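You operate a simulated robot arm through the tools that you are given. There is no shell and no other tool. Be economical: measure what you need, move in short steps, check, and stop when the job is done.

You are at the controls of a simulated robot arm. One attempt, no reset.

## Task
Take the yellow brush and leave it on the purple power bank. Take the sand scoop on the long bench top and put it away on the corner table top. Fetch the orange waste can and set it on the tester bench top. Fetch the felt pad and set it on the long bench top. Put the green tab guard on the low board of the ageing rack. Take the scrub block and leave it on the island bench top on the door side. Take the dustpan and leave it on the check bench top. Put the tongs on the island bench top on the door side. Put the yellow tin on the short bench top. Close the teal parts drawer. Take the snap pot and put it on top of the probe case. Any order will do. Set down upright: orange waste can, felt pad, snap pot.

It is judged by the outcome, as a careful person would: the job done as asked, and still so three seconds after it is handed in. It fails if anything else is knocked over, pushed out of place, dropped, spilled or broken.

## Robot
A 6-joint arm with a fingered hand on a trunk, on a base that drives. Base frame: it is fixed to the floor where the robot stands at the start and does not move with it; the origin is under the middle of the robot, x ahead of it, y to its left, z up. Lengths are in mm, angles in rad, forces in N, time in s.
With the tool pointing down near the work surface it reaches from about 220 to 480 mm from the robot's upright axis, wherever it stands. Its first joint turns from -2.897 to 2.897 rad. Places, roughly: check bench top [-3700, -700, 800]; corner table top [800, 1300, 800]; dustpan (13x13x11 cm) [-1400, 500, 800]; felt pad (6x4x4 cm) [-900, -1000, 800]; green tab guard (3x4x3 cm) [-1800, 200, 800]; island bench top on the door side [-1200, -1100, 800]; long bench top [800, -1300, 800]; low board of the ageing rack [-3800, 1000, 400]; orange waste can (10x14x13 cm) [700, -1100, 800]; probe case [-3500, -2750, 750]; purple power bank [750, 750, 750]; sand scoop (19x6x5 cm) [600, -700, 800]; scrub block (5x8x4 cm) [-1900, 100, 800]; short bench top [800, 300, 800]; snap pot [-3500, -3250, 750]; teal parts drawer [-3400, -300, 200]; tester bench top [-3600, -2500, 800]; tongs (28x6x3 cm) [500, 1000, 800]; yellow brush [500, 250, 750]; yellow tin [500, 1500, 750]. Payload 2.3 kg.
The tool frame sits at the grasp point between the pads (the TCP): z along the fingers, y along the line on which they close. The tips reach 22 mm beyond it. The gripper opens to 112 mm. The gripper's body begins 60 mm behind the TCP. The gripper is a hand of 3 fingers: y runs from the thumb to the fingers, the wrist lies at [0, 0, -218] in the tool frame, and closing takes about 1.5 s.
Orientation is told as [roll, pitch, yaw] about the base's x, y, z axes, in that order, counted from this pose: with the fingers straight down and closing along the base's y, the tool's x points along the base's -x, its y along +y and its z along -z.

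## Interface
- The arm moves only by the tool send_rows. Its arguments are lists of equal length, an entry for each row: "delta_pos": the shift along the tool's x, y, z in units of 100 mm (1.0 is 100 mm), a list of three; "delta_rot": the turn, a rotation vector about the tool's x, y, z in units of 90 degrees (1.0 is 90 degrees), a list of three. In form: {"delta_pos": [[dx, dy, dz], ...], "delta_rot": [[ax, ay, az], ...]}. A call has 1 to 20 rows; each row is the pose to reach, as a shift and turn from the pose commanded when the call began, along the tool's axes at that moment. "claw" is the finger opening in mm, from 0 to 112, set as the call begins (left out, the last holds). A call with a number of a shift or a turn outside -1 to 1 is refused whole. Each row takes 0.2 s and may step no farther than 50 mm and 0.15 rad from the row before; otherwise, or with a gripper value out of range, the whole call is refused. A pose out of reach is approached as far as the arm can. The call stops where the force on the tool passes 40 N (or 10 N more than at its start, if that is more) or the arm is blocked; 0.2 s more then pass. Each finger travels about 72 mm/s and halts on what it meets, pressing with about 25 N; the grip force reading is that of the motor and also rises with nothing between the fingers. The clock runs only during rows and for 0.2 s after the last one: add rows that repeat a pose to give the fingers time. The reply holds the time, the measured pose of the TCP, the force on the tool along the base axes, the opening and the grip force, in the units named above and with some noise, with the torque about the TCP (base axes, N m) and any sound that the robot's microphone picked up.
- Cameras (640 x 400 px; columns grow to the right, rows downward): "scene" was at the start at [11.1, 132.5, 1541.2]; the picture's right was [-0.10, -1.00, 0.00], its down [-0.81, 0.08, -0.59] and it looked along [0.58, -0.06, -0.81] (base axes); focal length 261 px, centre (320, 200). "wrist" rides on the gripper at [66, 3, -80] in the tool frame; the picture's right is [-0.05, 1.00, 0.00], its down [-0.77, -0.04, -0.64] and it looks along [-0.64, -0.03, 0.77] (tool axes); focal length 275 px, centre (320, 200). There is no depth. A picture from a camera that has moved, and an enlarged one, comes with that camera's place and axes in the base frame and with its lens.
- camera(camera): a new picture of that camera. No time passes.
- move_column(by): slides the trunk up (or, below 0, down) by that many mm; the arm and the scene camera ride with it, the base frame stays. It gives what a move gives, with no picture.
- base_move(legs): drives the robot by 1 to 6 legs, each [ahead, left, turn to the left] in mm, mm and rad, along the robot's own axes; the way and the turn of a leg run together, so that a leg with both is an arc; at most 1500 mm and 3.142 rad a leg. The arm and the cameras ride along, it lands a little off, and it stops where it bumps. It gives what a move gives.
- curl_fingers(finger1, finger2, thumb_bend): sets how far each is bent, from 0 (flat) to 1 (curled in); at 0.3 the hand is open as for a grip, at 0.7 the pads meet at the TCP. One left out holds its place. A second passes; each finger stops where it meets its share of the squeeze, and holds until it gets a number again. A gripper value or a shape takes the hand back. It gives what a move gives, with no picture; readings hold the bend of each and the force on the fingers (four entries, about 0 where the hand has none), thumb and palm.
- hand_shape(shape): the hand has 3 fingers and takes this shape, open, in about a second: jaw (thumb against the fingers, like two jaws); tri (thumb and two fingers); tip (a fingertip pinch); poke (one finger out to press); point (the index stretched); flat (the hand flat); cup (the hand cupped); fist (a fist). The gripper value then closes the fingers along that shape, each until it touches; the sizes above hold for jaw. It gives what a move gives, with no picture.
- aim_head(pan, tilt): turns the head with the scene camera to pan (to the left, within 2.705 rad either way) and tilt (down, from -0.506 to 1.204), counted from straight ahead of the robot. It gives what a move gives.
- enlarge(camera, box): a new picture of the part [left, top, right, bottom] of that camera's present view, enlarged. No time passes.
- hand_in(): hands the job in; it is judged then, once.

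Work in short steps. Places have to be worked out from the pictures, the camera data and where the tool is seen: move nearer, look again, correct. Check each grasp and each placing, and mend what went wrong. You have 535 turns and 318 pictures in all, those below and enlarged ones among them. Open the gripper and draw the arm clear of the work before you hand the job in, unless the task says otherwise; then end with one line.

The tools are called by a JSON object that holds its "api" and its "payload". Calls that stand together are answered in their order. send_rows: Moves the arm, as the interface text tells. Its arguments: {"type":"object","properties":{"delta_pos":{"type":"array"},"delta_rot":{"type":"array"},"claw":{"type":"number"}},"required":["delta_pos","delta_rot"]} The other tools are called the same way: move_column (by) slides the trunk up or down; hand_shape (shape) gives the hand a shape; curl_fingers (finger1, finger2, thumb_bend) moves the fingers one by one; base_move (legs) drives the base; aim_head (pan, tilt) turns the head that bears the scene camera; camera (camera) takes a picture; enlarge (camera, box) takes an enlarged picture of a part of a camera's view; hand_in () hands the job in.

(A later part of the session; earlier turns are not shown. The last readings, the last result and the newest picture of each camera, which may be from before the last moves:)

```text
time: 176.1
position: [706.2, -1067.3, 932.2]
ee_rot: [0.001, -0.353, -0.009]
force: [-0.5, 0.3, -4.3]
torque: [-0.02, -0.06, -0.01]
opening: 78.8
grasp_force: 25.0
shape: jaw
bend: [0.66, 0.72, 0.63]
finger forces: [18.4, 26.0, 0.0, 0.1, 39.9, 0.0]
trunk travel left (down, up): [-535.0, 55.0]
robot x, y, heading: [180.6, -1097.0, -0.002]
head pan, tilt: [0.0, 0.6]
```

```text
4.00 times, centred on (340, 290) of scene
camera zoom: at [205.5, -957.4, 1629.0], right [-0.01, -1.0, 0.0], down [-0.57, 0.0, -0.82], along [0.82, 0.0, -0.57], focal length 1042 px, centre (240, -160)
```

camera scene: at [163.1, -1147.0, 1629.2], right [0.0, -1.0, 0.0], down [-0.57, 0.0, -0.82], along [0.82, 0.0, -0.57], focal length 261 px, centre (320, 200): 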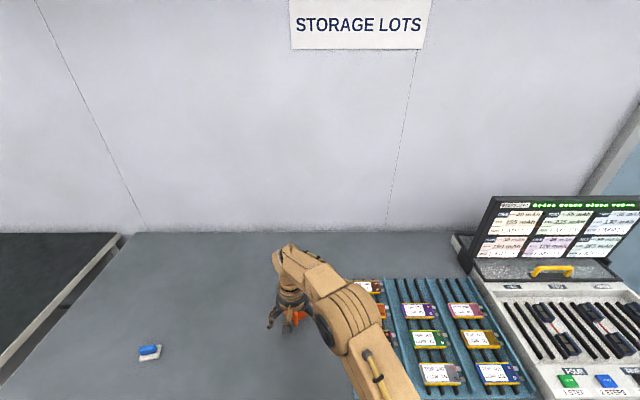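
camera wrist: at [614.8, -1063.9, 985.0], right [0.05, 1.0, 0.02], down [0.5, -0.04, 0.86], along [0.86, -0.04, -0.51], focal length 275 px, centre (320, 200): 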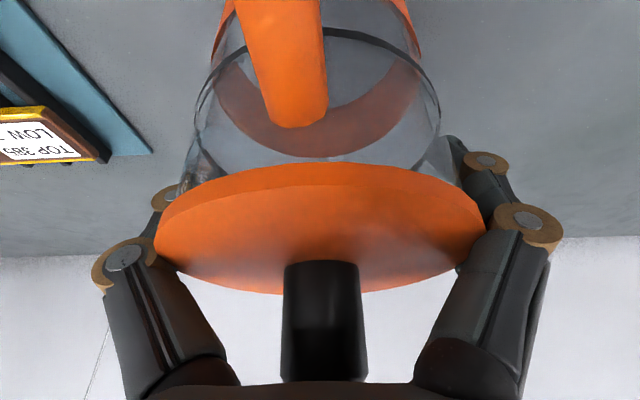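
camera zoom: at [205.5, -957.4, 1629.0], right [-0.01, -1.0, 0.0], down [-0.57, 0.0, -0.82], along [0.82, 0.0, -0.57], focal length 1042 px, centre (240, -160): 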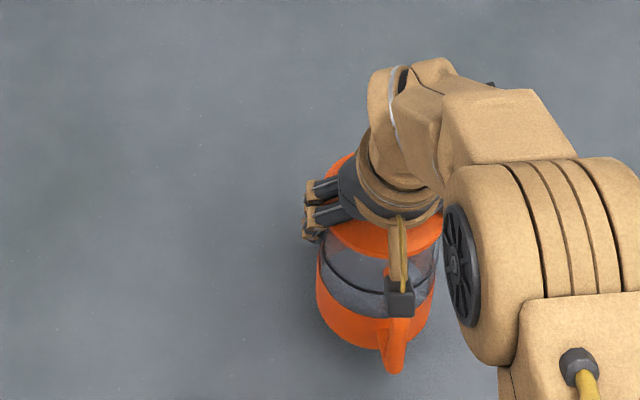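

The whole can is up, at about 0.4 kg. I'll raise it further, back out, and look down the aisle for the route to the tester bench.

{"api": "send_rows", "payload": {"delta_pos": [[-0.1, 0, -0.28], [-0.17, 0, -0.47], [-0.17, 0, -0.47]], "delta_rot": [[0, 0, 0], [0, 0, 0], [0, 0, 0]]}}

{"api": "base_move", "payload": {"legs": [[-450, 0, 0]]}}

{"api": "aim_head", "payload": {"pan": -1.6, "tilt": 0.3}}

{"api": "camera", "payload": {"camera": "scene"}}

{"api": "aim_head", "payload": {"pan": -2.6, "tilt": 0.3}}

{"api": "camera", "payload": {"camera": "scene"}}

```text
time: 176.9
position: [707.2, -1066.7, 981.7]
ee_rot: [0.002, -0.353, -0.009]
force: [-1.3, -0.3, -4.4]
torque: [-0.01, -0.01, 0.04]
opening: 79.0
grasp_force: 24.5
shape: jaw
bend: [0.66, 0.72, 0.63]
finger forces: [18.2, 25.7, 0.0, 0.1, 40.1, 0.0]
trunk travel left (down, up): [-535.0, 55.0]
robot x, y, heading: [176.2, -1098.1, -0.005]
head pan, tilt: [0.0, 0.6]
```

```text
time: 179.6
position: [268.6, -1062.8, 983.1]
ee_rot: [0.001, -0.353, -0.007]
force: [0.6, 0.7, -4.1]
torque: [-0.03, -0.05, -0.02]
opening: 78.7
grasp_force: 25.6
shape: jaw
bend: [0.66, 0.72, 0.63]
finger forces: [18.1, 25.8, 0.1, 0.0, 40.1, 0.1]
trunk travel left (down, up): [-535.0, 55.0]
robot x, y, heading: [-263.0, -1095.8, -0.001]
head pan, tilt: [0.0, 0.6]
```

```text
time: 181.3
position: [269.3, -1063.3, 981.8]
ee_rot: [0.001, -0.352, -0.008]
force: [0.2, -0.3, -4.4]
torque: [0.0, -0.05, 0.03]
opening: 78.9
grasp_force: 25.0
shape: jaw
bend: [0.66, 0.72, 0.63]
finger forces: [18.1, 25.7, 0.0, 0.0, 40.1, 0.0]
trunk travel left (down, up): [-535.0, 55.0]
robot x, y, heading: [-261.5, -1096.8, 0.001]
head pan, tilt: [-1.6, 0.3]
```

```text
235 pictures are left
camera scene: at [-324.2, -1048.7, 1656.7], right [-1.0, 0.03, 0.0], down [0.01, 0.3, -0.96], along [-0.03, -0.95, -0.3], focal length 261 px, centre (320, 200)
```

scene: 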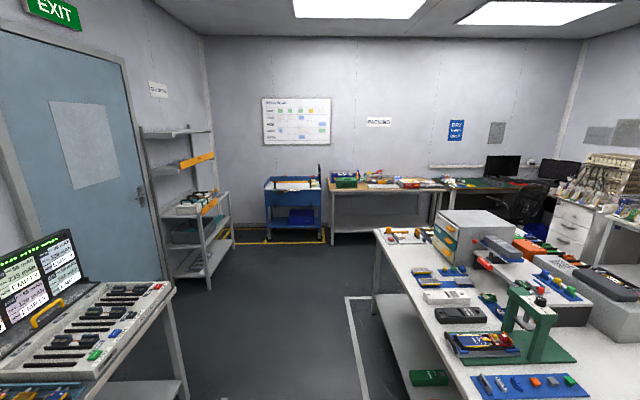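

```text
time: 182.5
position: [268.8, -1063.0, 982.8]
ee_rot: [0.003, -0.352, -0.008]
force: [-0.3, -0.7, -4.7]
torque: [0.03, -0.04, 0.01]
opening: 78.9
grasp_force: 25.6
shape: jaw
bend: [0.66, 0.72, 0.63]
finger forces: [18.1, 25.7, 0.0, 0.0, 40.1, 0.0]
trunk travel left (down, up): [-535.0, 55.0]
robot x, y, heading: [-260.1, -1092.4, -0.0]
head pan, tilt: [-2.601, 0.3]
```

```text
234 pictures are left
camera scene: at [-401.4, -1003.4, 1656.7], right [-0.51, 0.86, 0.0], down [0.25, 0.15, -0.96], along [-0.82, -0.49, -0.3], focal length 261 px, centre (320, 200)
```

scene: 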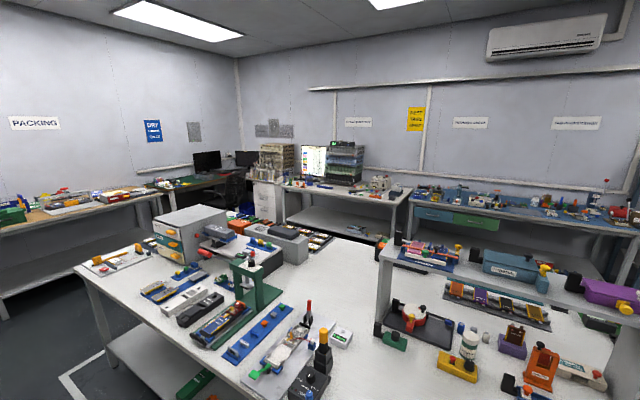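

The island ends near y ≈ -2940 and there's a wide aisle beyond it. I'll turn in the middle of this aisle, then drive down it facing the island.

{"api": "base_move", "payload": {"legs": [[60, 0, 0], [0, 0, 3.14]]}}

{"api": "aim_head", "payload": {"pan": 0.9, "tilt": 0.5}}

{"api": "camera", "payload": {"camera": "scene"}}

```text
time: 190.8
position: [-731.6, -1114.0, 983.0]
ee_rot: [0.002, -0.354, 3.113]
force: [-0.1, -0.2, -4.6]
torque: [0.04, 0.06, 0.01]
opening: 78.6
grasp_force: 25.3
shape: jaw
bend: [0.67, 0.72, 0.63]
finger forces: [16.8, 24.6, 0.1, 0.0, 39.1, 0.0]
trunk travel left (down, up): [-535.0, 55.0]
robot x, y, heading: [-200.4, -1095.2, 3.117]
head pan, tilt: [-2.601, 0.3]
```

```text
time: 193.7
position: [-732.5, -1115.2, 982.2]
ee_rot: [0.001, -0.351, 3.112]
force: [-0.5, 0.7, -4.7]
torque: [-0.01, 0.05, 0.02]
opening: 78.5
grasp_force: 24.7
shape: jaw
bend: [0.67, 0.72, 0.63]
finger forces: [16.9, 24.7, 0.0, 0.0, 39.1, 0.0]
trunk travel left (down, up): [-535.0, 55.0]
robot x, y, heading: [-204.5, -1097.6, 3.118]
head pan, tilt: [0.901, 0.499]
```

```text
233 pictures are left
camera scene: at [-205.9, -1308.6, 1638.2], right [-0.77, 0.64, 0.0], down [0.31, 0.37, -0.88], along [-0.56, -0.67, -0.48], focal length 261 px, centre (320, 200)
```

scene: 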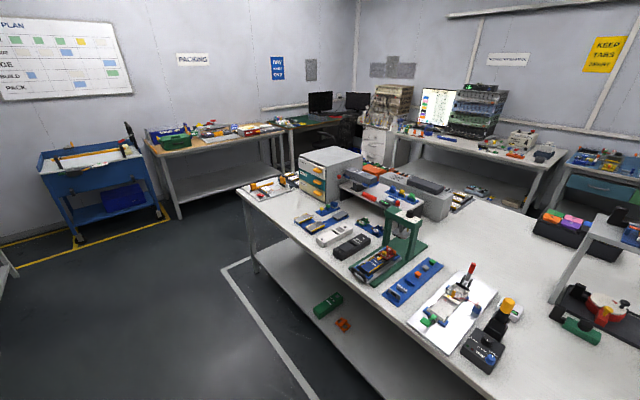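

I'll drive left down the aisle in two legs.

{"api": "base_move", "payload": {"legs": [[-70, 0, 0.024], [0, 1100, 0]]}}

{"api": "base_move", "payload": {"legs": [[0, 1100, 0]]}}

{"api": "aim_head", "payload": {"pan": 0.15, "tilt": 0.4}}

{"api": "camera", "payload": {"camera": "scene"}}

```text
time: 199.9
position: [-665.6, -2217.0, 982.5]
ee_rot: [0.002, -0.353, 3.133]
force: [-0.4, -0.1, -5.6]
torque: [0.03, 0.05, -0.01]
opening: 78.7
grasp_force: 25.1
shape: jaw
bend: [0.66, 0.72, 0.64]
finger forces: [16.1, 24.6, 0.0, 0.0, 40.5, 0.0]
trunk travel left (down, up): [-535.0, 55.0]
robot x, y, heading: [-136.1, -2185.2, 3.135]
head pan, tilt: [0.901, 0.499]
heard: snap
```

```text
time: 205.4
position: [-674.6, -3284.8, 982.3]
ee_rot: [0.004, -0.352, 3.126]
force: [-0.8, -0.5, -4.6]
torque: [0.01, 0.03, -0.02]
opening: 78.4
grasp_force: 24.9
shape: jaw
bend: [0.66, 0.72, 0.64]
finger forces: [16.1, 24.5, 0.0, 0.0, 40.6, 0.0]
trunk travel left (down, up): [-535.0, 55.0]
robot x, y, heading: [-146.6, -3261.2, 3.127]
head pan, tilt: [0.901, 0.499]
```

```text
time: 206.5
position: [-674.7, -3284.0, 982.3]
ee_rot: [0.002, -0.351, 3.127]
force: [0.2, 0.0, -4.8]
torque: [-0.01, 0.06, 0.0]
opening: 78.6
grasp_force: 25.3
shape: jaw
bend: [0.66, 0.72, 0.64]
finger forces: [15.9, 24.6, 0.1, 0.0, 40.4, 0.1]
trunk travel left (down, up): [-535.0, 55.0]
robot x, y, heading: [-143.2, -3258.9, 3.135]
head pan, tilt: [0.15, 0.4]
```

```text
232 pictures are left
camera scene: at [-180.1, -3412.8, 1647.3], right [-0.14, 0.99, 0.0], down [0.39, 0.05, -0.92], along [-0.91, -0.13, -0.39], focal length 261 px, centre (320, 200)
```

scene: 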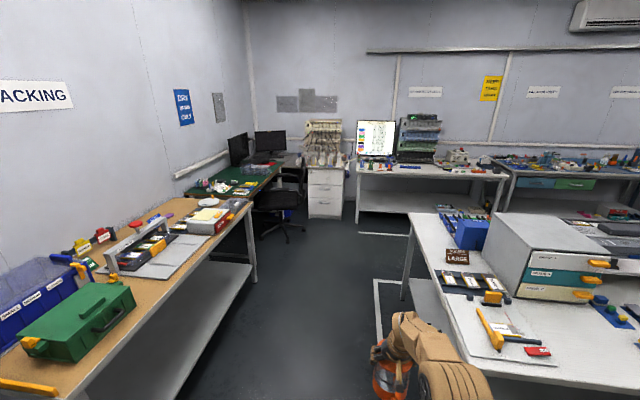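

A snap was heard on the way, so I'll check the held can before going on.

{"api": "camera", "payload": {"camera": "wrist"}}

{"api": "aim_head", "payload": {"pan": 0.0, "tilt": 1.0}}

{"api": "camera", "payload": {"camera": "scene"}}

```text
231 pictures are left
camera wrist: at [-585.7, -3288.8, 1034.7], right [-0.06, -1.0, 0.02], down [-0.5, 0.04, 0.86], along [-0.86, 0.04, -0.51], focal length 275 px, centre (320, 200)
```

wrist: 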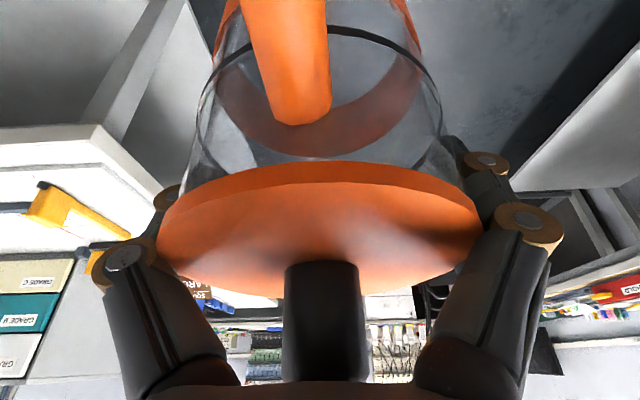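

```text
time: 207.5
position: [-674.0, -3284.2, 981.5]
ee_rot: [0.002, -0.353, 3.127]
force: [-0.5, 0.0, -5.2]
torque: [0.02, 0.03, -0.02]
opening: 78.5
grasp_force: 25.0
shape: jaw
bend: [0.66, 0.72, 0.64]
finger forces: [15.9, 24.7, 0.0, 0.1, 40.6, 0.0]
trunk travel left (down, up): [-535.0, 55.0]
robot x, y, heading: [-141.5, -3258.0, 3.127]
head pan, tilt: [0.0, 1.0]
```

```text
230 pictures are left
camera scene: at [-158.0, -3399.1, 1597.2], right [0.01, 1.0, 0.0], down [0.84, -0.01, -0.54], along [-0.54, 0.01, -0.84], focal length 261 px, centre (320, 200)
```

scene: 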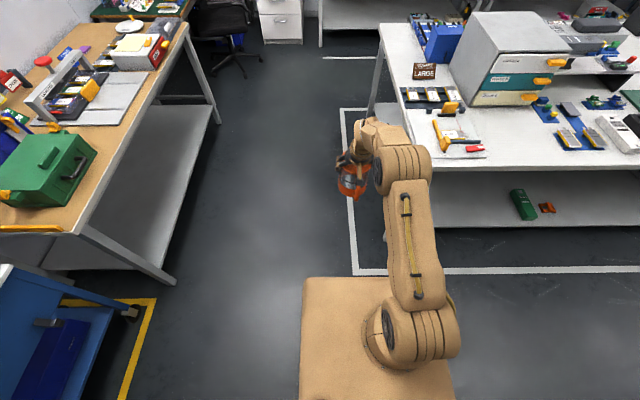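

The can sits unchanged in the grip. I'll drive along the end aisle towards the tester bench.

{"api": "base_move", "payload": {"legs": [[0, 60, 0.012], [1150, 0, 0]]}}

{"api": "base_move", "payload": {"legs": [[1000, 0, 0]]}}

{"api": "aim_head", "payload": {"pan": -0.35, "tilt": 0.5}}

{"api": "camera", "payload": {"camera": "scene"}}

```text
time: 214.0
position: [-1836.1, -3344.5, 981.6]
ee_rot: [0.001, -0.352, 3.132]
force: [-0.2, -0.2, -4.4]
torque: [0.01, 0.04, 0.02]
opening: 78.5
grasp_force: 24.8
shape: jaw
bend: [0.66, 0.72, 0.64]
finger forces: [15.8, 24.8, 0.1, 0.0, 40.6, 0.0]
trunk travel left (down, up): [-535.0, 55.0]
robot x, y, heading: [-1305.4, -3317.3, 3.136]
head pan, tilt: [0.0, 1.0]
```

```text
time: 219.2
position: [-2835.3, -3327.6, 982.1]
ee_rot: [0.002, -0.353, 3.12]
force: [0.4, 0.0, -4.8]
torque: [0.0, 0.05, -0.01]
opening: 78.6
grasp_force: 25.1
shape: jaw
bend: [0.66, 0.72, 0.64]
finger forces: [15.9, 24.8, 0.0, 0.0, 40.5, 0.0]
trunk travel left (down, up): [-535.0, 55.0]
robot x, y, heading: [-2303.2, -3303.5, 3.124]
head pan, tilt: [0.0, 1.0]
```

```text
time: 220.1
position: [-2835.1, -3327.8, 981.4]
ee_rot: [0.002, -0.351, 3.121]
force: [-0.7, 0.6, -4.2]
torque: [-0.01, 0.05, 0.0]
opening: 78.6
grasp_force: 24.9
shape: jaw
bend: [0.66, 0.72, 0.64]
finger forces: [15.9, 24.8, 0.0, 0.0, 40.6, 0.0]
trunk travel left (down, up): [-535.0, 55.0]
robot x, y, heading: [-2299.2, -3303.9, 3.128]
head pan, tilt: [-0.351, 0.499]
```

```text
229 pictures are left
camera scene: at [-2334.3, -3413.7, 1638.1], right [0.36, 0.93, 0.0], down [0.45, -0.17, -0.88], along [-0.82, 0.31, -0.48], focal length 261 px, centre (320, 200)
```

scene: 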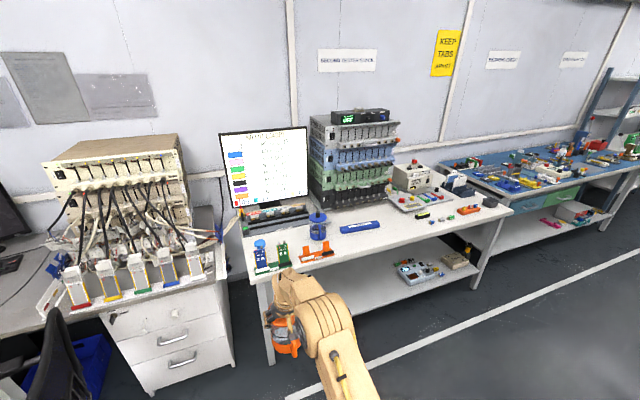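

The tester bench's front edge is at x ≈ -3193, from y ≈ -3406 to -1820. I'll zoom in on what stands on it.

{"api": "enlarge", "payload": {"camera": "scene", "box": [230, 180, 390, 290]}}

{"api": "enlarge", "payload": {"camera": "scene", "box": [370, 140, 530, 250]}}

```text
3.64 times, centred on (310, 235) of scene
camera zoom: at [-2334.3, -3413.7, 1638.1], right [0.36, 0.93, 0.0], down [0.45, -0.17, -0.88], along [-0.82, 0.31, -0.48], focal length 948 px, centre (356, 73)
```

zoom: 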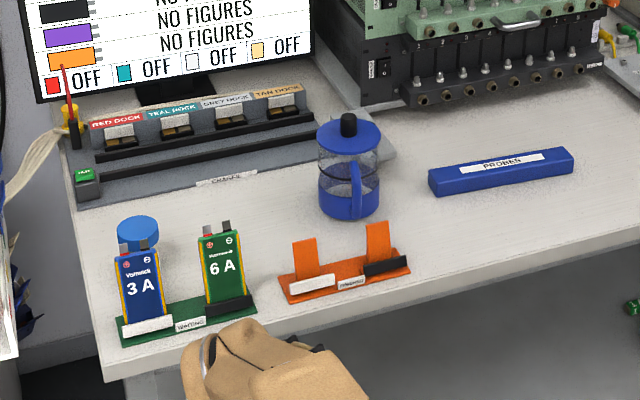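

```text
3.64 times, centred on (450, 195) of scene
camera zoom: at [-2334.3, -3413.7, 1638.1], right [0.36, 0.93, 0.0], down [0.45, -0.17, -0.88], along [-0.82, 0.31, -0.48], focal length 948 px, centre (-153, 218)
```

zoom: 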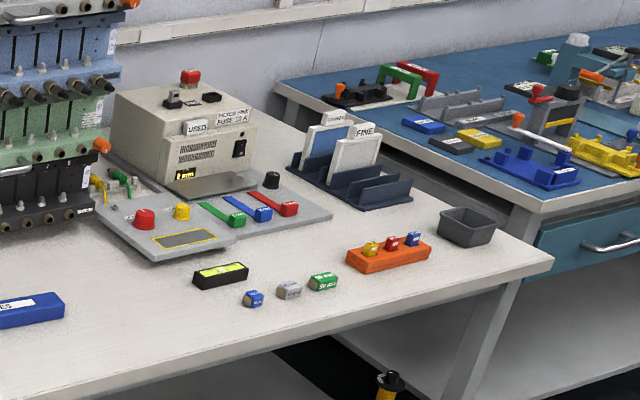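

The blue cylinder behind the battery rack is the snap pot, and the blue "PROBES" box is the probe case. There's a free spot near [-3305, -2552] for the orange can, so I'll drive there in steps.

{"api": "base_move", "payload": {"legs": [[130, 0, 0.012], [0, -776, 0]]}}

{"api": "aim_head", "payload": {"pan": 0.0, "tilt": 0.7}}

{"api": "camera", "payload": {"camera": "scene"}}

```text
time: 225.1
position: [-2965.6, -2577.6, 981.6]
ee_rot: [0.0, -0.352, -3.138]
force: [-0.5, -0.4, -4.2]
torque: [-0.01, 0.02, 0.01]
opening: 78.6
grasp_force: 24.6
shape: jaw
bend: [0.66, 0.72, 0.64]
finger forces: [15.9, 24.9, 0.0, 0.0, 40.6, 0.1]
trunk travel left (down, up): [-535.0, 55.0]
robot x, y, heading: [-2438.9, -2537.9, -3.134]
head pan, tilt: [-0.351, 0.499]
```

```text
time: 225.9
position: [-2965.0, -2578.0, 982.4]
ee_rot: [0.002, -0.352, -3.14]
force: [0.1, 0.2, -4.8]
torque: [0.0, 0.08, 0.03]
opening: 78.7
grasp_force: 24.7
shape: jaw
bend: [0.66, 0.72, 0.64]
finger forces: [15.8, 24.9, 0.0, 0.1, 40.6, 0.0]
trunk travel left (down, up): [-535.0, 55.0]
robot x, y, heading: [-2434.4, -2543.8, -3.136]
head pan, tilt: [0.0, 0.7]
```

```text
226 pictures are left
camera scene: at [-2462.3, -2682.9, 1620.6], right [-0.01, 1.0, 0.0], down [0.64, 0.0, -0.76], along [-0.76, 0.0, -0.64], focal length 261 px, centre (320, 200)
```

scene: 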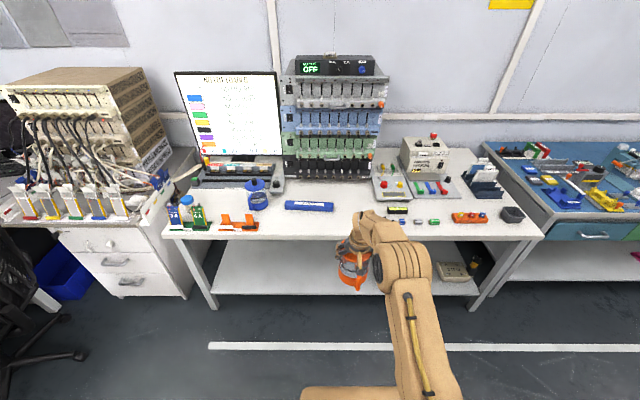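

The gap between the probe case and the meter runs from about y -2610 to -2340. I'll aim for y = -2480.

{"api": "base_move", "payload": {"legs": [[0, -97, -0.005], [330, 0, 0]]}}

{"api": "enlarge", "payload": {"camera": "scene", "box": [220, 180, 460, 330]}}

{"api": "camera", "payload": {"camera": "wrist"}}

```text
time: 228.9
position: [-3301.4, -2476.4, 981.2]
ee_rot: [0.001, -0.35, 3.137]
force: [-0.7, 0.3, -4.9]
torque: [-0.02, 0.06, 0.02]
opening: 78.5
grasp_force: 25.4
shape: jaw
bend: [0.66, 0.72, 0.64]
finger forces: [15.9, 24.9, 0.0, 0.0, 40.6, 0.0]
trunk travel left (down, up): [-535.0, 55.0]
robot x, y, heading: [-2770.6, -2442.0, 3.14]
head pan, tilt: [0.0, 0.7]
```

```text
2.67 times, centred on (340, 255) of scene
camera zoom: at [-2799.7, -2585.0, 1620.5], right [0.0, 1.0, 0.0], down [0.64, 0.0, -0.76], along [-0.76, 0.0, -0.64], focal length 695 px, centre (267, 53)
```

zoom: 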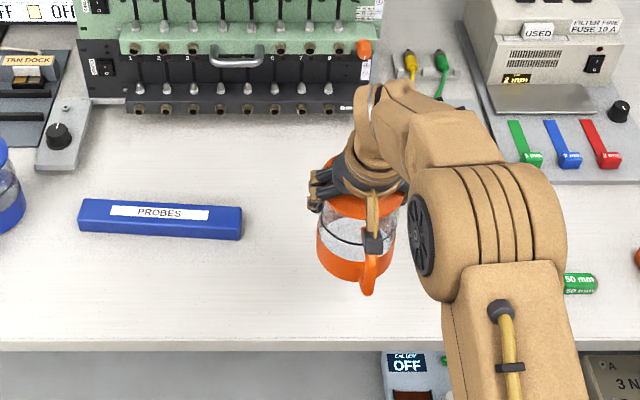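

```text
224 pictures are left
camera wrist: at [-3212.9, -2479.4, 1034.4], right [-0.05, -1.0, 0.02], down [-0.5, 0.04, 0.86], along [-0.86, 0.03, -0.51], focal length 275 px, centre (320, 200)
```

wrist: 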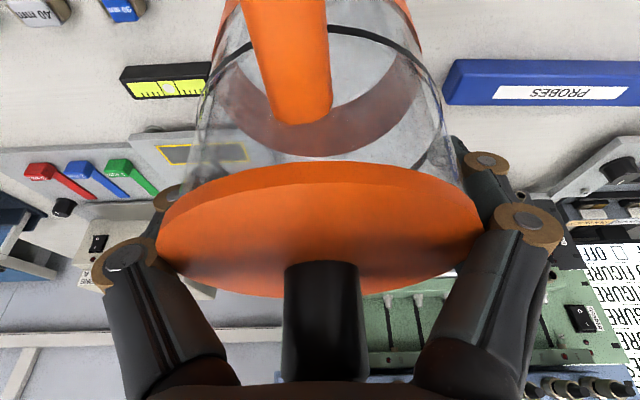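

The spot is clear. I'll shift 15 mm towards the probe case to centre the can in the gap, and lower vertically.

{"api": "send_rows", "payload": {"delta_pos": [[0.1, 0.15, 0.28], [0.17, 0.15, 0.47], [0.237, 0.15, 0.658]], "delta_rot": [[0, 0, 0], [0, 0, 0], [0, 0, 0]]}}

{"api": "send_rows", "payload": {"delta_pos": [[0.01, 0, 0.028], [0.017, 0, 0.047], [0.024, 0, 0.066]], "delta_rot": [[0, 0, 0], [0, 0, 0], [0, 0, 0]]}}

```text
time: 229.7
position: [-3302.0, -2493.7, 913.6]
ee_rot: [0.002, -0.351, 3.138]
force: [-0.4, -1.1, -4.7]
torque: [-0.03, 0.08, -0.04]
opening: 78.2
grasp_force: 24.9
shape: jaw
bend: [0.66, 0.72, 0.65]
finger forces: [15.8, 25.0, 0.0, 0.0, 40.5, 0.0]
trunk travel left (down, up): [-535.0, 55.0]
robot x, y, heading: [-2774.0, -2442.6, 3.145]
head pan, tilt: [0.0, 0.7]
```

```text
time: 230.5
position: [-3301.4, -2491.6, 906.2]
ee_rot: [0.002, -0.352, 3.136]
force: [-0.7, -0.3, -5.1]
torque: [0.0, 0.05, -0.02]
opening: 78.4
grasp_force: 25.1
shape: jaw
bend: [0.66, 0.72, 0.65]
finger forces: [15.8, 25.0, 0.0, 0.0, 40.6, 0.0]
trunk travel left (down, up): [-535.0, 55.0]
robot x, y, heading: [-2770.0, -2446.2, 3.146]
head pan, tilt: [0.0, 0.7]
```

{"api": "send_rows", "payload": {"delta_pos": [[0.007, 0, 0.02], [0.014, 0, 0.038], [0.02, 0, 0.056]], "delta_rot": [[0, 0, 0], [0, 0, 0], [0, 0, 0]]}}

```text
time: 231.3
position: [-3301.5, -2491.6, 898.8]
ee_rot: [0.0, -0.351, 3.136]
force: [-0.1, -0.4, -5.2]
torque: [-0.06, 0.08, -0.01]
opening: 78.4
grasp_force: 24.9
shape: jaw
bend: [0.66, 0.72, 0.65]
finger forces: [15.8, 25.1, 0.1, 0.0, 40.5, 0.0]
trunk travel left (down, up): [-535.0, 55.0]
robot x, y, heading: [-2772.1, -2440.6, 3.141]
head pan, tilt: [0.0, 0.7]
```

There's still no contact. The can must have settled a little higher in the grip, so I'll continue down.

{"api": "send_rows", "payload": {"delta_pos": [[0.007, 0, 0.02], [0.014, 0, 0.038], [0.02, 0, 0.056], [0.027, 0, 0.075]], "delta_rot": [[0, 0, 0], [0, 0, 0], [0, 0, 0], [0, 0, 0]]}}

{"api": "enlarge", "payload": {"camera": "scene", "box": [270, 210, 430, 320]}}

```text
time: 232.3
position: [-3302.9, -2491.3, 890.3]
ee_rot: [0.001, -0.351, 3.136]
force: [0.0, 0.4, -4.1]
torque: [0.04, 0.05, 0.01]
opening: 78.5
grasp_force: 24.9
shape: jaw
bend: [0.66, 0.72, 0.65]
finger forces: [15.8, 25.0, 0.0, 0.0, 40.4, 0.0]
trunk travel left (down, up): [-535.0, 55.0]
robot x, y, heading: [-2772.0, -2442.2, 3.139]
head pan, tilt: [0.0, 0.7]
```

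```text
3.64 times, centred on (350, 265) of scene
camera zoom: at [-2799.1, -2585.0, 1620.5], right [0.0, 1.0, 0.0], down [0.64, 0.0, -0.76], along [-0.76, 0.0, -0.64], focal length 948 px, centre (211, -36)
```

zoom: 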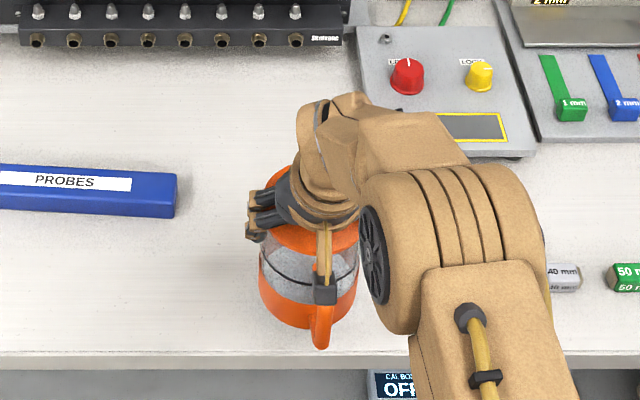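

By the view it's just above the bench. I'll keep lowering in small steps.

{"api": "send_rows", "payload": {"delta_pos": [[0.007, 0, 0.02], [0.014, 0, 0.038], [0.02, 0, 0.056]], "delta_rot": [[0, 0, 0], [0, 0, 0], [0, 0, 0]]}}

```text
time: 233.1
position: [-3301.7, -2489.8, 885.8]
ee_rot: [0.002, -0.354, 3.136]
force: [0.0, -0.7, -4.1]
torque: [0.0, 0.05, -0.03]
opening: 78.4
grasp_force: 25.2
shape: jaw
bend: [0.66, 0.72, 0.65]
finger forces: [15.6, 25.0, 0.0, 0.0, 40.5, 0.0]
trunk travel left (down, up): [-535.0, 55.0]
robot x, y, heading: [-2771.8, -2444.1, 3.139]
head pan, tilt: [0.0, 0.7]
```

{"api": "send_rows", "payload": {"delta_pos": [[0.007, 0, 0.02], [0.014, 0, 0.038], [0.02, 0, 0.056], [0.027, 0, 0.075]], "delta_rot": [[0, 0, 0], [0, 0, 0], [0, 0, 0], [0, 0, 0]]}}

{"api": "camera", "payload": {"camera": "wrist"}}

```text
time: 234.1
position: [-3302.4, -2492.6, 877.2]
ee_rot: [0.002, -0.352, 3.135]
force: [0.9, -0.5, -3.8]
torque: [0.0, 0.03, 0.0]
opening: 78.8
grasp_force: 25.8
shape: jaw
bend: [0.66, 0.72, 0.65]
finger forces: [15.7, 25.2, 0.0, 0.0, 40.6, 0.1]
trunk travel left (down, up): [-535.0, 55.0]
robot x, y, heading: [-2770.3, -2440.2, 3.138]
head pan, tilt: [0.0, 0.7]
```

```text
222 pictures are left
camera wrist: at [-3213.0, -2494.7, 930.1], right [-0.05, -1.0, 0.02], down [-0.5, 0.04, 0.86], along [-0.86, 0.03, -0.51], focal length 275 px, centre (320, 200)
```

wrist: 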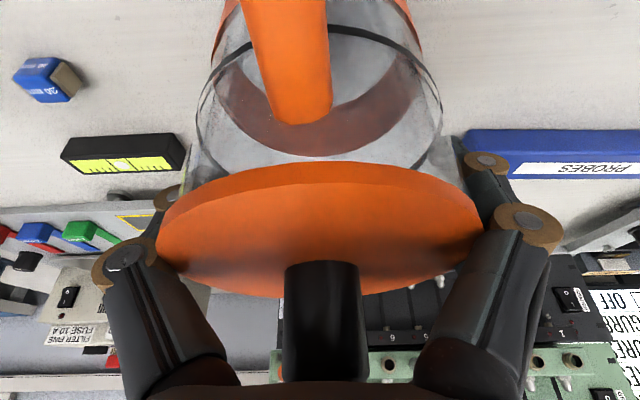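

{"api": "send_rows", "payload": {"delta_pos": [[0.007, 0, 0.02], [0.014, 0, 0.038], [0.02, 0, 0.056], [0.027, 0, 0.075], [0.034, 0, 0.094]], "delta_rot": [[0, 0, 0], [0, 0, 0], [0, 0, 0], [0, 0, 0], [0, 0, 0]]}}

{"api": "enlarge", "payload": {"camera": "scene", "box": [270, 210, 430, 320]}}

```text
time: 235.3
position: [-3302.9, -2492.0, 866.8]
ee_rot: [0.001, -0.351, 3.136]
force: [-0.4, -0.1, -5.2]
torque: [0.0, 0.05, 0.0]
opening: 78.5
grasp_force: 25.3
shape: jaw
bend: [0.66, 0.72, 0.65]
finger forces: [15.8, 25.0, 0.0, 0.1, 40.5, 0.0]
trunk travel left (down, up): [-535.0, 55.0]
robot x, y, heading: [-2773.8, -2444.3, 3.148]
head pan, tilt: [0.0, 0.7]
```

```text
3.64 times, centred on (350, 265) of scene
camera zoom: at [-2799.1, -2585.0, 1620.5], right [0.0, 1.0, 0.0], down [0.64, 0.0, -0.76], along [-0.76, 0.0, -0.64], focal length 948 px, centre (211, -36)
```

zoom: 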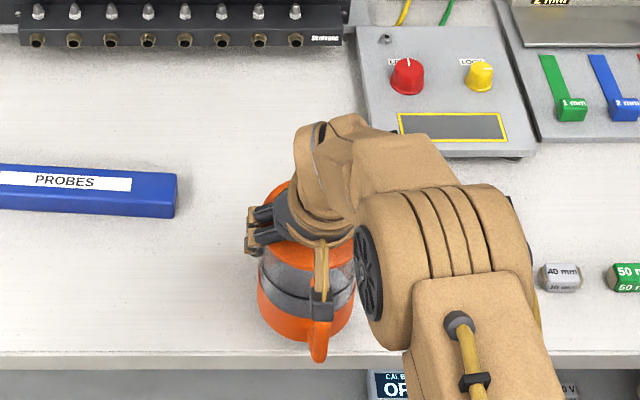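

The bench is lower than I assumed. The probe case's top comes out near z ≈ 772, so the bench is about 750 with its front edge at x ≈ -3250. I'll raise a bit and move 50 mm further in before setting down.

{"api": "send_rows", "payload": {"delta_pos": [[-0.07, 0, -0.19], [-0.1, 0, -0.28]], "delta_rot": [[0, 0, 0], [0, 0, 0]]}}

{"api": "base_move", "payload": {"legs": [[52, 0, 0]]}}

{"api": "send_rows", "payload": {"delta_pos": [[0.05, 0, 0.14], [0.1, 0, 0.28], [0.12, 0, 0.33]], "delta_rot": [[0, 0, 0], [0, 0, 0], [0, 0, 0]]}}

{"api": "enlarge", "payload": {"camera": "scene", "box": [250, 200, 450, 330]}}

```text
time: 235.9
position: [-3301.2, -2491.2, 896.7]
ee_rot: [0.003, -0.351, 3.135]
force: [-0.1, 0.5, -5.3]
torque: [0.0, 0.04, -0.02]
opening: 78.6
grasp_force: 25.4
shape: jaw
bend: [0.66, 0.72, 0.65]
finger forces: [15.7, 25.1, 0.0, 0.0, 40.5, 0.0]
trunk travel left (down, up): [-535.0, 55.0]
robot x, y, heading: [-2771.8, -2443.4, 3.138]
head pan, tilt: [0.0, 0.7]
```

```text
time: 236.8
position: [-3354.9, -2489.9, 896.6]
ee_rot: [0.002, -0.351, 3.136]
force: [-0.2, 0.7, -5.3]
torque: [0.01, 0.05, 0.0]
opening: 78.6
grasp_force: 25.1
shape: jaw
bend: [0.66, 0.72, 0.65]
finger forces: [15.9, 25.2, 0.0, 0.0, 40.5, 0.0]
trunk travel left (down, up): [-535.0, 55.0]
robot x, y, heading: [-2821.2, -2445.2, 3.142]
head pan, tilt: [0.0, 0.7]
```

```text
time: 237.6
position: [-3352.5, -2490.3, 862.1]
ee_rot: [0.001, -0.353, 3.137]
force: [-0.1, 0.0, -5.3]
torque: [-0.01, 0.05, -0.01]
opening: 78.6
grasp_force: 24.9
shape: jaw
bend: [0.66, 0.72, 0.65]
finger forces: [15.6, 25.2, 0.0, 0.1, 40.4, 0.0]
trunk travel left (down, up): [-535.0, 55.0]
robot x, y, heading: [-2826.5, -2442.6, 3.145]
head pan, tilt: [0.0, 0.7]
```

```text
3.08 times, centred on (350, 265) of scene
camera zoom: at [-2850.7, -2585.0, 1620.5], right [0.0, 1.0, 0.0], down [0.64, 0.0, -0.76], along [-0.76, 0.0, -0.64], focal length 802 px, centre (228, 0)
```

zoom: 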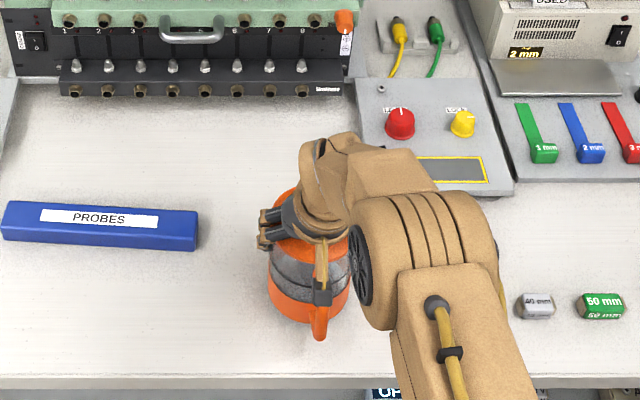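

The can is well inside the edge now. I'll continue down in 2 mm steps.

{"api": "send_rows", "payload": {"delta_pos": [[0.007, 0, 0.02], [0.014, 0, 0.038], [0.02, 0, 0.056], [0.027, 0, 0.075]], "delta_rot": [[0, 0, 0], [0, 0, 0], [0, 0, 0], [0, 0, 0]]}}

{"api": "send_rows", "payload": {"delta_pos": [[0.007, 0, 0.02], [0.014, 0, 0.038]], "delta_rot": [[0, 0, 0], [0, 0, 0]]}}

```text
time: 238.6
position: [-3353.6, -2490.4, 855.6]
ee_rot: [0.001, -0.354, 3.137]
force: [1.2, 2.4, 4.6]
torque: [-0.1, 0.09, 0.0]
opening: 78.4
grasp_force: 25.7
shape: jaw
bend: [0.66, 0.72, 0.65]
finger forces: [15.8, 24.2, 0.0, 0.1, 41.3, 0.0]
trunk travel left (down, up): [-535.0, 55.0]
robot x, y, heading: [-2823.4, -2443.4, 3.143]
head pan, tilt: [0.0, 0.7]
```

```text
time: 239.2
position: [-3352.4, -2490.9, 853.3]
ee_rot: [0.003, -0.36, 3.135]
force: [1.6, 2.9, 23.6]
torque: [-0.47, 0.1, -0.02]
opening: 77.9
grasp_force: 25.4
shape: jaw
bend: [0.67, 0.72, 0.65]
finger forces: [18.5, 22.5, 0.1, 0.0, 41.2, 0.1]
trunk travel left (down, up): [-535.0, 55.0]
robot x, y, heading: [-2825.0, -2441.7, 3.145]
head pan, tilt: [0.0, 0.7]
```

The can is down, so the bench is at z ≈ 750. I'll ease up 2 mm, open fully, and look before withdrawing along the tool axis.

{"api": "send_rows", "payload": {"delta_pos": [[-0.007, 0, -0.02], [-0.007, 0, -0.02], [-0.007, 0, -0.02], [-0.007, 0, -0.02], [-0.007, 0, -0.02]], "delta_rot": [[0, 0, 0], [0, 0, 0], [0, 0, 0], [0, 0, 0], [0, 0, 0]], "claw": 112}}

{"api": "camera", "payload": {"camera": "wrist"}}

```text
time: 240.4
position: [-3350.1, -2490.3, 853.7]
ee_rot: [0.003, -0.356, 3.137]
force: [1.6, 3.1, 25.7]
torque: [0.25, -0.21, -0.01]
opening: 111.1
grasp_force: 0.1
shape: jaw
bend: [0.3, 0.3, 0.3]
finger forces: [7.9, 4.6, 0.0, 0.0, 19.7, 0.0]
trunk travel left (down, up): [-535.0, 55.0]
robot x, y, heading: [-2823.7, -2442.6, 3.143]
head pan, tilt: [0.0, 0.7]
```

```text
219 pictures are left
camera wrist: at [-3262.2, -2493.6, 906.6], right [-0.05, -1.0, 0.02], down [-0.5, 0.04, 0.86], along [-0.86, 0.03, -0.5], focal length 275 px, centre (320, 200)
```

wrist: 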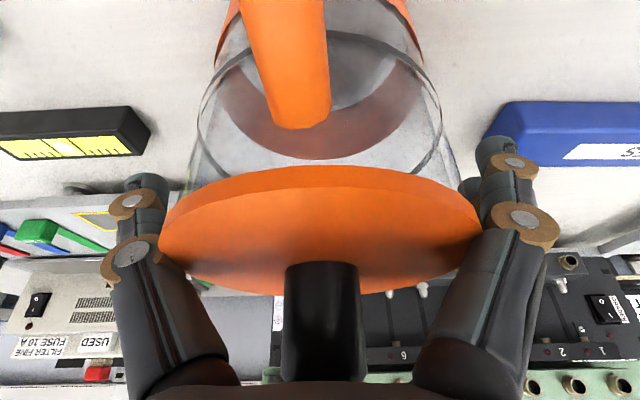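

The fingers still rub the lid's rim at full jaw opening, so I'll spread them flatter before withdrawing.

{"api": "curl_fingers", "payload": {"finger1": 0.12, "finger2": 0.12, "thumb_bend": 0.12}}

{"api": "camera", "payload": {"camera": "wrist"}}

```text
time: 241.4
position: [-3352.2, -2491.0, 853.6]
ee_rot: [0.002, -0.353, 3.136]
force: [2.8, 1.7, 9.2]
torque: [0.34, -0.05, -0.05]
opening: 143.0
grasp_force: 4.1
shape: fingers
bend: [0.12, 0.12, 0.05]
finger forces: [0.8, 0.1, 0.0, 0.0, 7.7, 0.0]
trunk travel left (down, up): [-535.0, 55.0]
robot x, y, heading: [-2818.0, -2443.2, 3.141]
head pan, tilt: [0.0, 0.7]
```

```text
218 pictures are left
camera wrist: at [-3263.4, -2494.0, 905.4], right [-0.05, -1.0, 0.02], down [-0.5, 0.04, 0.86], along [-0.86, 0.03, -0.5], focal length 275 px, centre (320, 200)
```

wrist: 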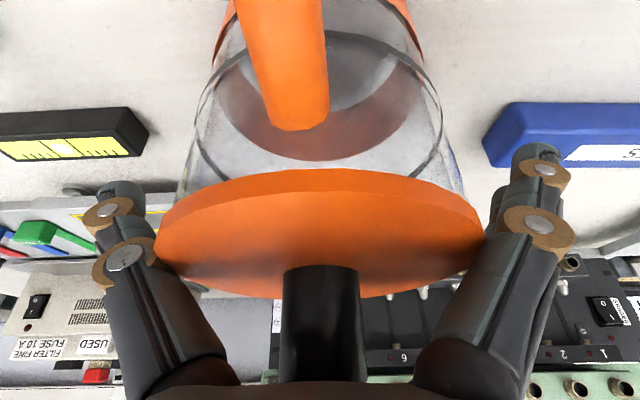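

The thumb still leans on the rim, so I'll shift the hand 3 mm its way while easing up.

{"api": "send_rows", "payload": {"delta_pos": [[0, -0.02, -0.02], [0, -0.03, -0.05]], "delta_rot": [[0, 0, 0], [0, 0, 0]]}}

{"api": "enlarge", "payload": {"camera": "scene", "box": [270, 210, 430, 310]}}

```text
time: 242.0
position: [-3351.5, -2487.2, 856.4]
ee_rot: [0.002, -0.35, 3.136]
force: [1.1, -1.4, 0.2]
torque: [0.04, 0.01, -0.02]
opening: 140.7
grasp_force: 1.4
shape: fingers
bend: [0.12, 0.12, 0.11]
finger forces: [1.5, 0.0, 0.0, 0.0, 0.8, 0.0]
trunk travel left (down, up): [-535.0, 55.0]
robot x, y, heading: [-2823.7, -2439.1, 3.144]
head pan, tilt: [0.0, 0.7]
```

```text
4.00 times, centred on (350, 260) of scene
camera zoom: at [-2849.8, -2585.2, 1620.4], right [0.0, 1.0, 0.0], down [0.64, 0.0, -0.77], along [-0.77, 0.0, -0.64], focal length 1042 px, centre (200, -40)
```

zoom: 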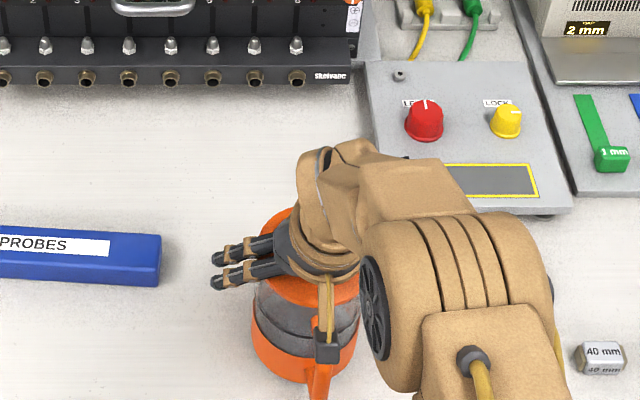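

It's free. I'll withdraw along the tool axis slowly at first, watching the forces.

{"api": "send_rows", "payload": {"delta_pos": [[0, 0, -0.05], [0, 0, -0.1], [0, 0, -0.2], [0, 0, -0.35]], "delta_rot": [[0, 0, 0], [0, 0, 0], [0, 0, 0], [0, 0, 0]]}}

{"api": "send_rows", "payload": {"delta_pos": [[0, 0, -0.3], [0, 0, -0.6], [0, 0, -0.9]], "delta_rot": [[0, 0, 0], [0, 0, 0], [0, 0, 0]]}}

{"api": "camera", "payload": {"camera": "wrist"}}

{"api": "camera", "payload": {"camera": "scene"}}

```text
time: 243.0
position: [-3338.8, -2487.1, 888.4]
ee_rot: [0.0, -0.354, 3.137]
force: [0.3, -0.1, 0.6]
torque: [0.0, -0.03, 0.0]
opening: 140.1
grasp_force: 0.0
shape: fingers
bend: [0.12, 0.12, 0.12]
finger forces: [0.0, 0.1, 0.1, 0.1, 0.1, 0.0]
trunk travel left (down, up): [-535.0, 55.0]
robot x, y, heading: [-2823.4, -2443.8, 3.145]
head pan, tilt: [0.0, 0.7]
```

```text
time: 243.8
position: [-3306.9, -2488.0, 976.3]
ee_rot: [0.002, -0.352, 3.138]
force: [0.8, -0.2, 0.2]
torque: [0.02, 0.01, 0.04]
opening: 140.0
grasp_force: 0.0
shape: fingers
bend: [0.12, 0.12, 0.12]
finger forces: [0.0, 0.0, 0.1, 0.0, 0.1, 0.1]
trunk travel left (down, up): [-535.0, 55.0]
robot x, y, heading: [-2823.1, -2443.0, 3.14]
head pan, tilt: [0.0, 0.7]
```

```text
216 pictures are left
camera wrist: at [-3218.4, -2492.0, 1029.7], right [-0.05, -1.0, 0.02], down [-0.5, 0.04, 0.86], along [-0.86, 0.03, -0.5], focal length 275 px, centre (320, 200)
```

wrist: 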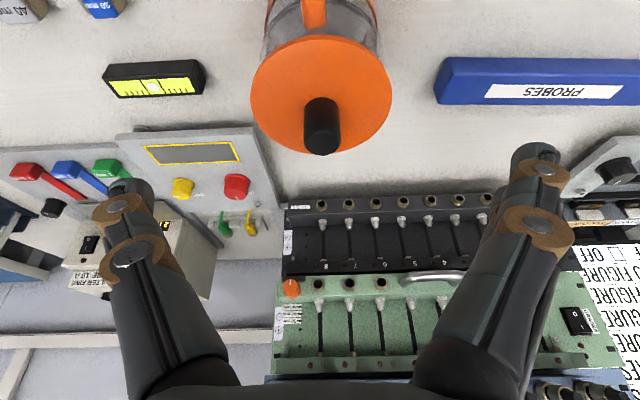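

```text
215 pictures are left
camera scene: at [-2849.0, -2584.8, 1620.5], right [0.0, 1.0, 0.0], down [0.64, 0.0, -0.77], along [-0.77, 0.0, -0.64], focal length 261 px, centre (320, 200)
```

scene: 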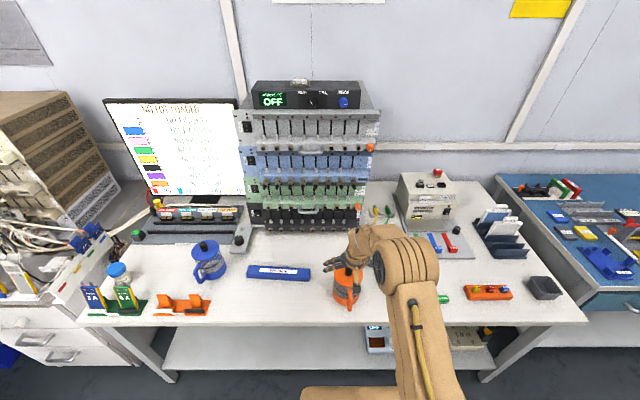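

The orange can is standing upright on the tester bench. Next is the snap pot, behind the battery rack near [-3414, -3334]. I'll back off, level the tool, and drive over.

{"api": "base_move", "payload": {"legs": [[-120, 0, 0], [0, 830, 0]]}}

{"api": "send_rows", "payload": {"delta_pos": [[0.1, 0, -0.1], [0.2, 0, -0.2], [0.3, 0, -0.3], [0.3, 0, -0.3]], "delta_rot": [[0, 0.06, 0], [0, 0.13, 0], [0, 0.2, 0], [0, 0.224, 0]], "claw": 90}}

{"api": "camera", "payload": {"camera": "scene"}}

{"api": "camera", "payload": {"camera": "wrist"}}

```text
time: 249.1
position: [-3186.2, -3319.4, 976.4]
ee_rot: [0.004, -0.352, 3.14]
force: [-0.2, 0.2, -0.7]
torque: [0.01, -0.01, -0.01]
opening: 139.8
grasp_force: 0.1
shape: fingers
bend: [0.12, 0.12, 0.12]
finger forces: [0.0, 0.0, 0.0, 0.0, 0.1, 0.1]
trunk travel left (down, up): [-535.0, 55.0]
robot x, y, heading: [-2704.0, -3272.0, -3.142]
head pan, tilt: [0.0, 0.7]
```

```text
time: 250.1
position: [-3147.7, -3320.0, 994.9]
ee_rot: [0.002, 0.003, 3.141]
force: [-0.3, 0.7, 0.2]
torque: [-0.01, 0.0, 0.05]
opening: 90.3
grasp_force: 0.1
shape: jaw
bend: [0.59, 0.59, 0.55]
finger forces: [0.1, 0.1, 0.0, 0.1, 0.1, 0.1]
trunk travel left (down, up): [-535.0, 55.0]
robot x, y, heading: [-2703.7, -3275.3, -3.134]
head pan, tilt: [0.0, 0.7]
```

```text
214 pictures are left
camera scene: at [-2728.5, -3414.8, 1620.5], right [0.0, 1.0, 0.0], down [0.64, 0.0, -0.76], along [-0.76, 0.0, -0.64], focal length 261 px, centre (320, 200)
```

scene: 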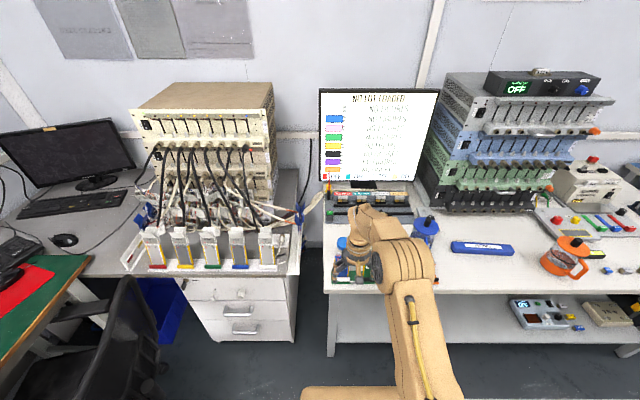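

```text
213 pictures are left
camera wrist: at [-3082.9, -3323.1, 1074.2], right [-0.05, -1.0, 0.0], down [-0.77, 0.04, 0.64], along [-0.63, 0.03, -0.77], focal length 275 px, centre (320, 200)
```

wrist: 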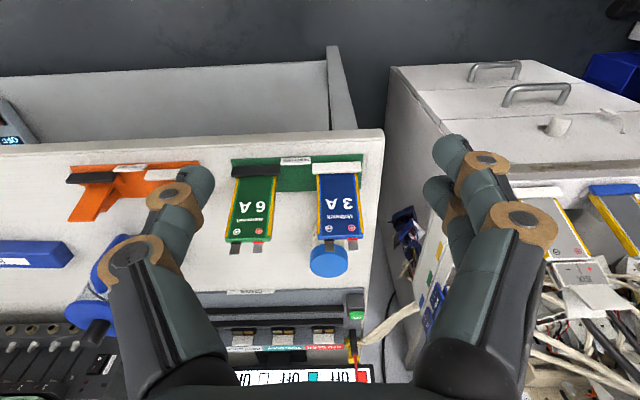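

The pot's blue lid is near [-3418, -3316] at z ≈ 812, well behind the tall cells, whose tops are at z ≈ 890. I'll drive in with the hand high.

{"api": "base_move", "payload": {"legs": [[250, 0, 0]]}}

{"api": "camera", "payload": {"camera": "wrist"}}

{"api": "camera", "payload": {"camera": "scene"}}

```text
time: 251.9
position: [-3399.2, -3321.2, 994.3]
ee_rot: [0.0, 0.0, 3.142]
force: [-1.0, 0.2, 0.0]
torque: [-0.01, -0.04, 0.03]
opening: 90.4
grasp_force: 0.0
shape: jaw
bend: [0.59, 0.59, 0.55]
finger forces: [0.1, 0.0, 0.1, 0.0, 0.0, 0.0]
trunk travel left (down, up): [-535.0, 55.0]
robot x, y, heading: [-2953.5, -3269.3, -3.133]
head pan, tilt: [0.0, 0.7]
```

```text
212 pictures are left
camera wrist: at [-3334.8, -3323.9, 1074.0], right [-0.05, -1.0, 0.0], down [-0.77, 0.04, 0.64], along [-0.64, 0.03, -0.77], focal length 275 px, centre (320, 200)
```

wrist: 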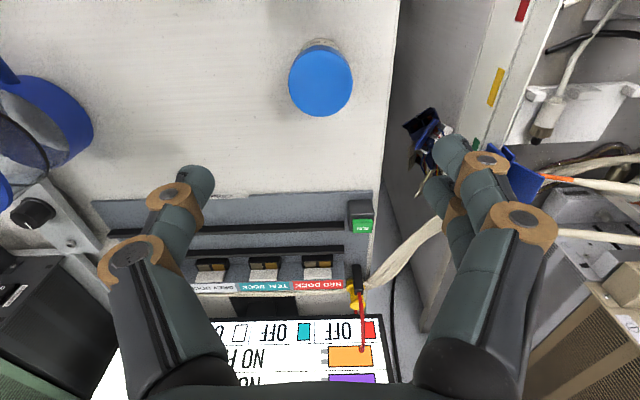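

```text
211 pictures are left
camera scene: at [-2980.6, -3415.5, 1620.5], right [0.0, 1.0, 0.0], down [0.64, 0.0, -0.76], along [-0.76, 0.0, -0.64], focal length 261 px, centre (320, 200)
```

scene: 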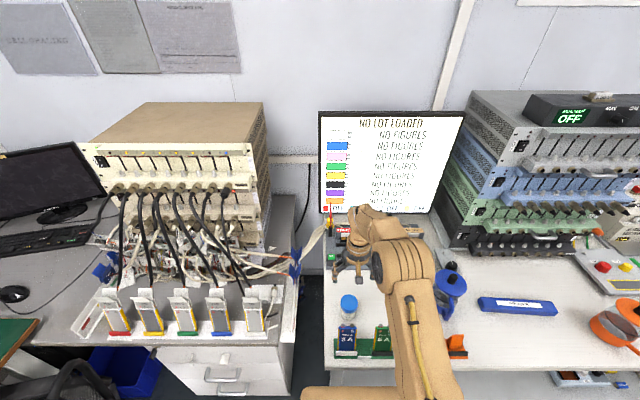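

Two views place the lid's top at [-3406, -3321, 823], and it's about 54 mm wide. I'll lower over it in stages.

{"api": "send_rows", "payload": {"delta_pos": [[-0.07, 0, 0.4], [-0.07, 0, 0.8], [-0.07, 0, 1.0]], "delta_rot": [[0, 0, 0], [0, 0, 0], [0, 0, 0]], "claw": 84}}

{"api": "camera", "payload": {"camera": "wrist"}}

{"api": "enlarge", "payload": {"camera": "scene", "box": [300, 240, 420, 370]}}

```text
time: 252.7
position: [-3406.5, -3320.5, 893.2]
ee_rot: [0.003, 0.0, 3.141]
force: [-0.2, 0.1, 0.1]
torque: [0.02, -0.01, 0.0]
opening: 84.3
grasp_force: 0.1
shape: jaw
bend: [0.63, 0.63, 0.6]
finger forces: [0.1, 0.0, 0.1, 0.1, 0.0, 0.0]
trunk travel left (down, up): [-535.0, 55.0]
robot x, y, heading: [-2948.7, -3271.0, -3.139]
head pan, tilt: [0.0, 0.7]
```

```text
210 pictures are left
camera wrist: at [-3342.2, -3323.7, 973.8], right [-0.05, -1.0, 0.0], down [-0.77, 0.04, 0.64], along [-0.64, 0.03, -0.77], focal length 275 px, centre (320, 200)
```

wrist: 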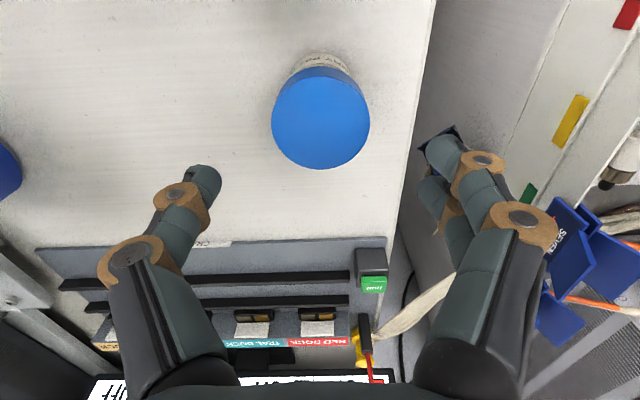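

```text
3.08 times, centred on (360, 305) of scene
camera zoom: at [-2979.9, -3415.4, 1620.6], right [0.0, 1.0, 0.0], down [0.64, 0.0, -0.76], along [-0.76, 0.0, -0.64], focal length 802 px, centre (197, -123)
```

zoom: 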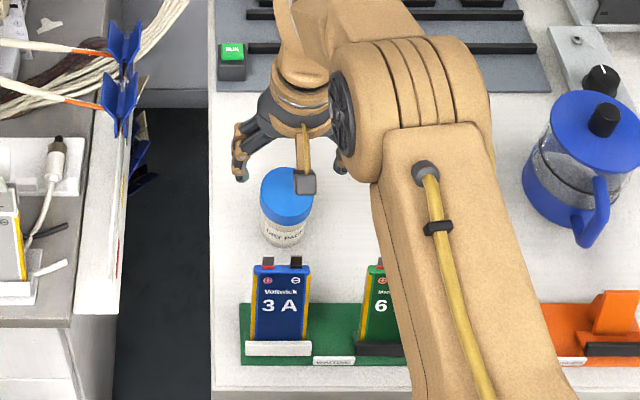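

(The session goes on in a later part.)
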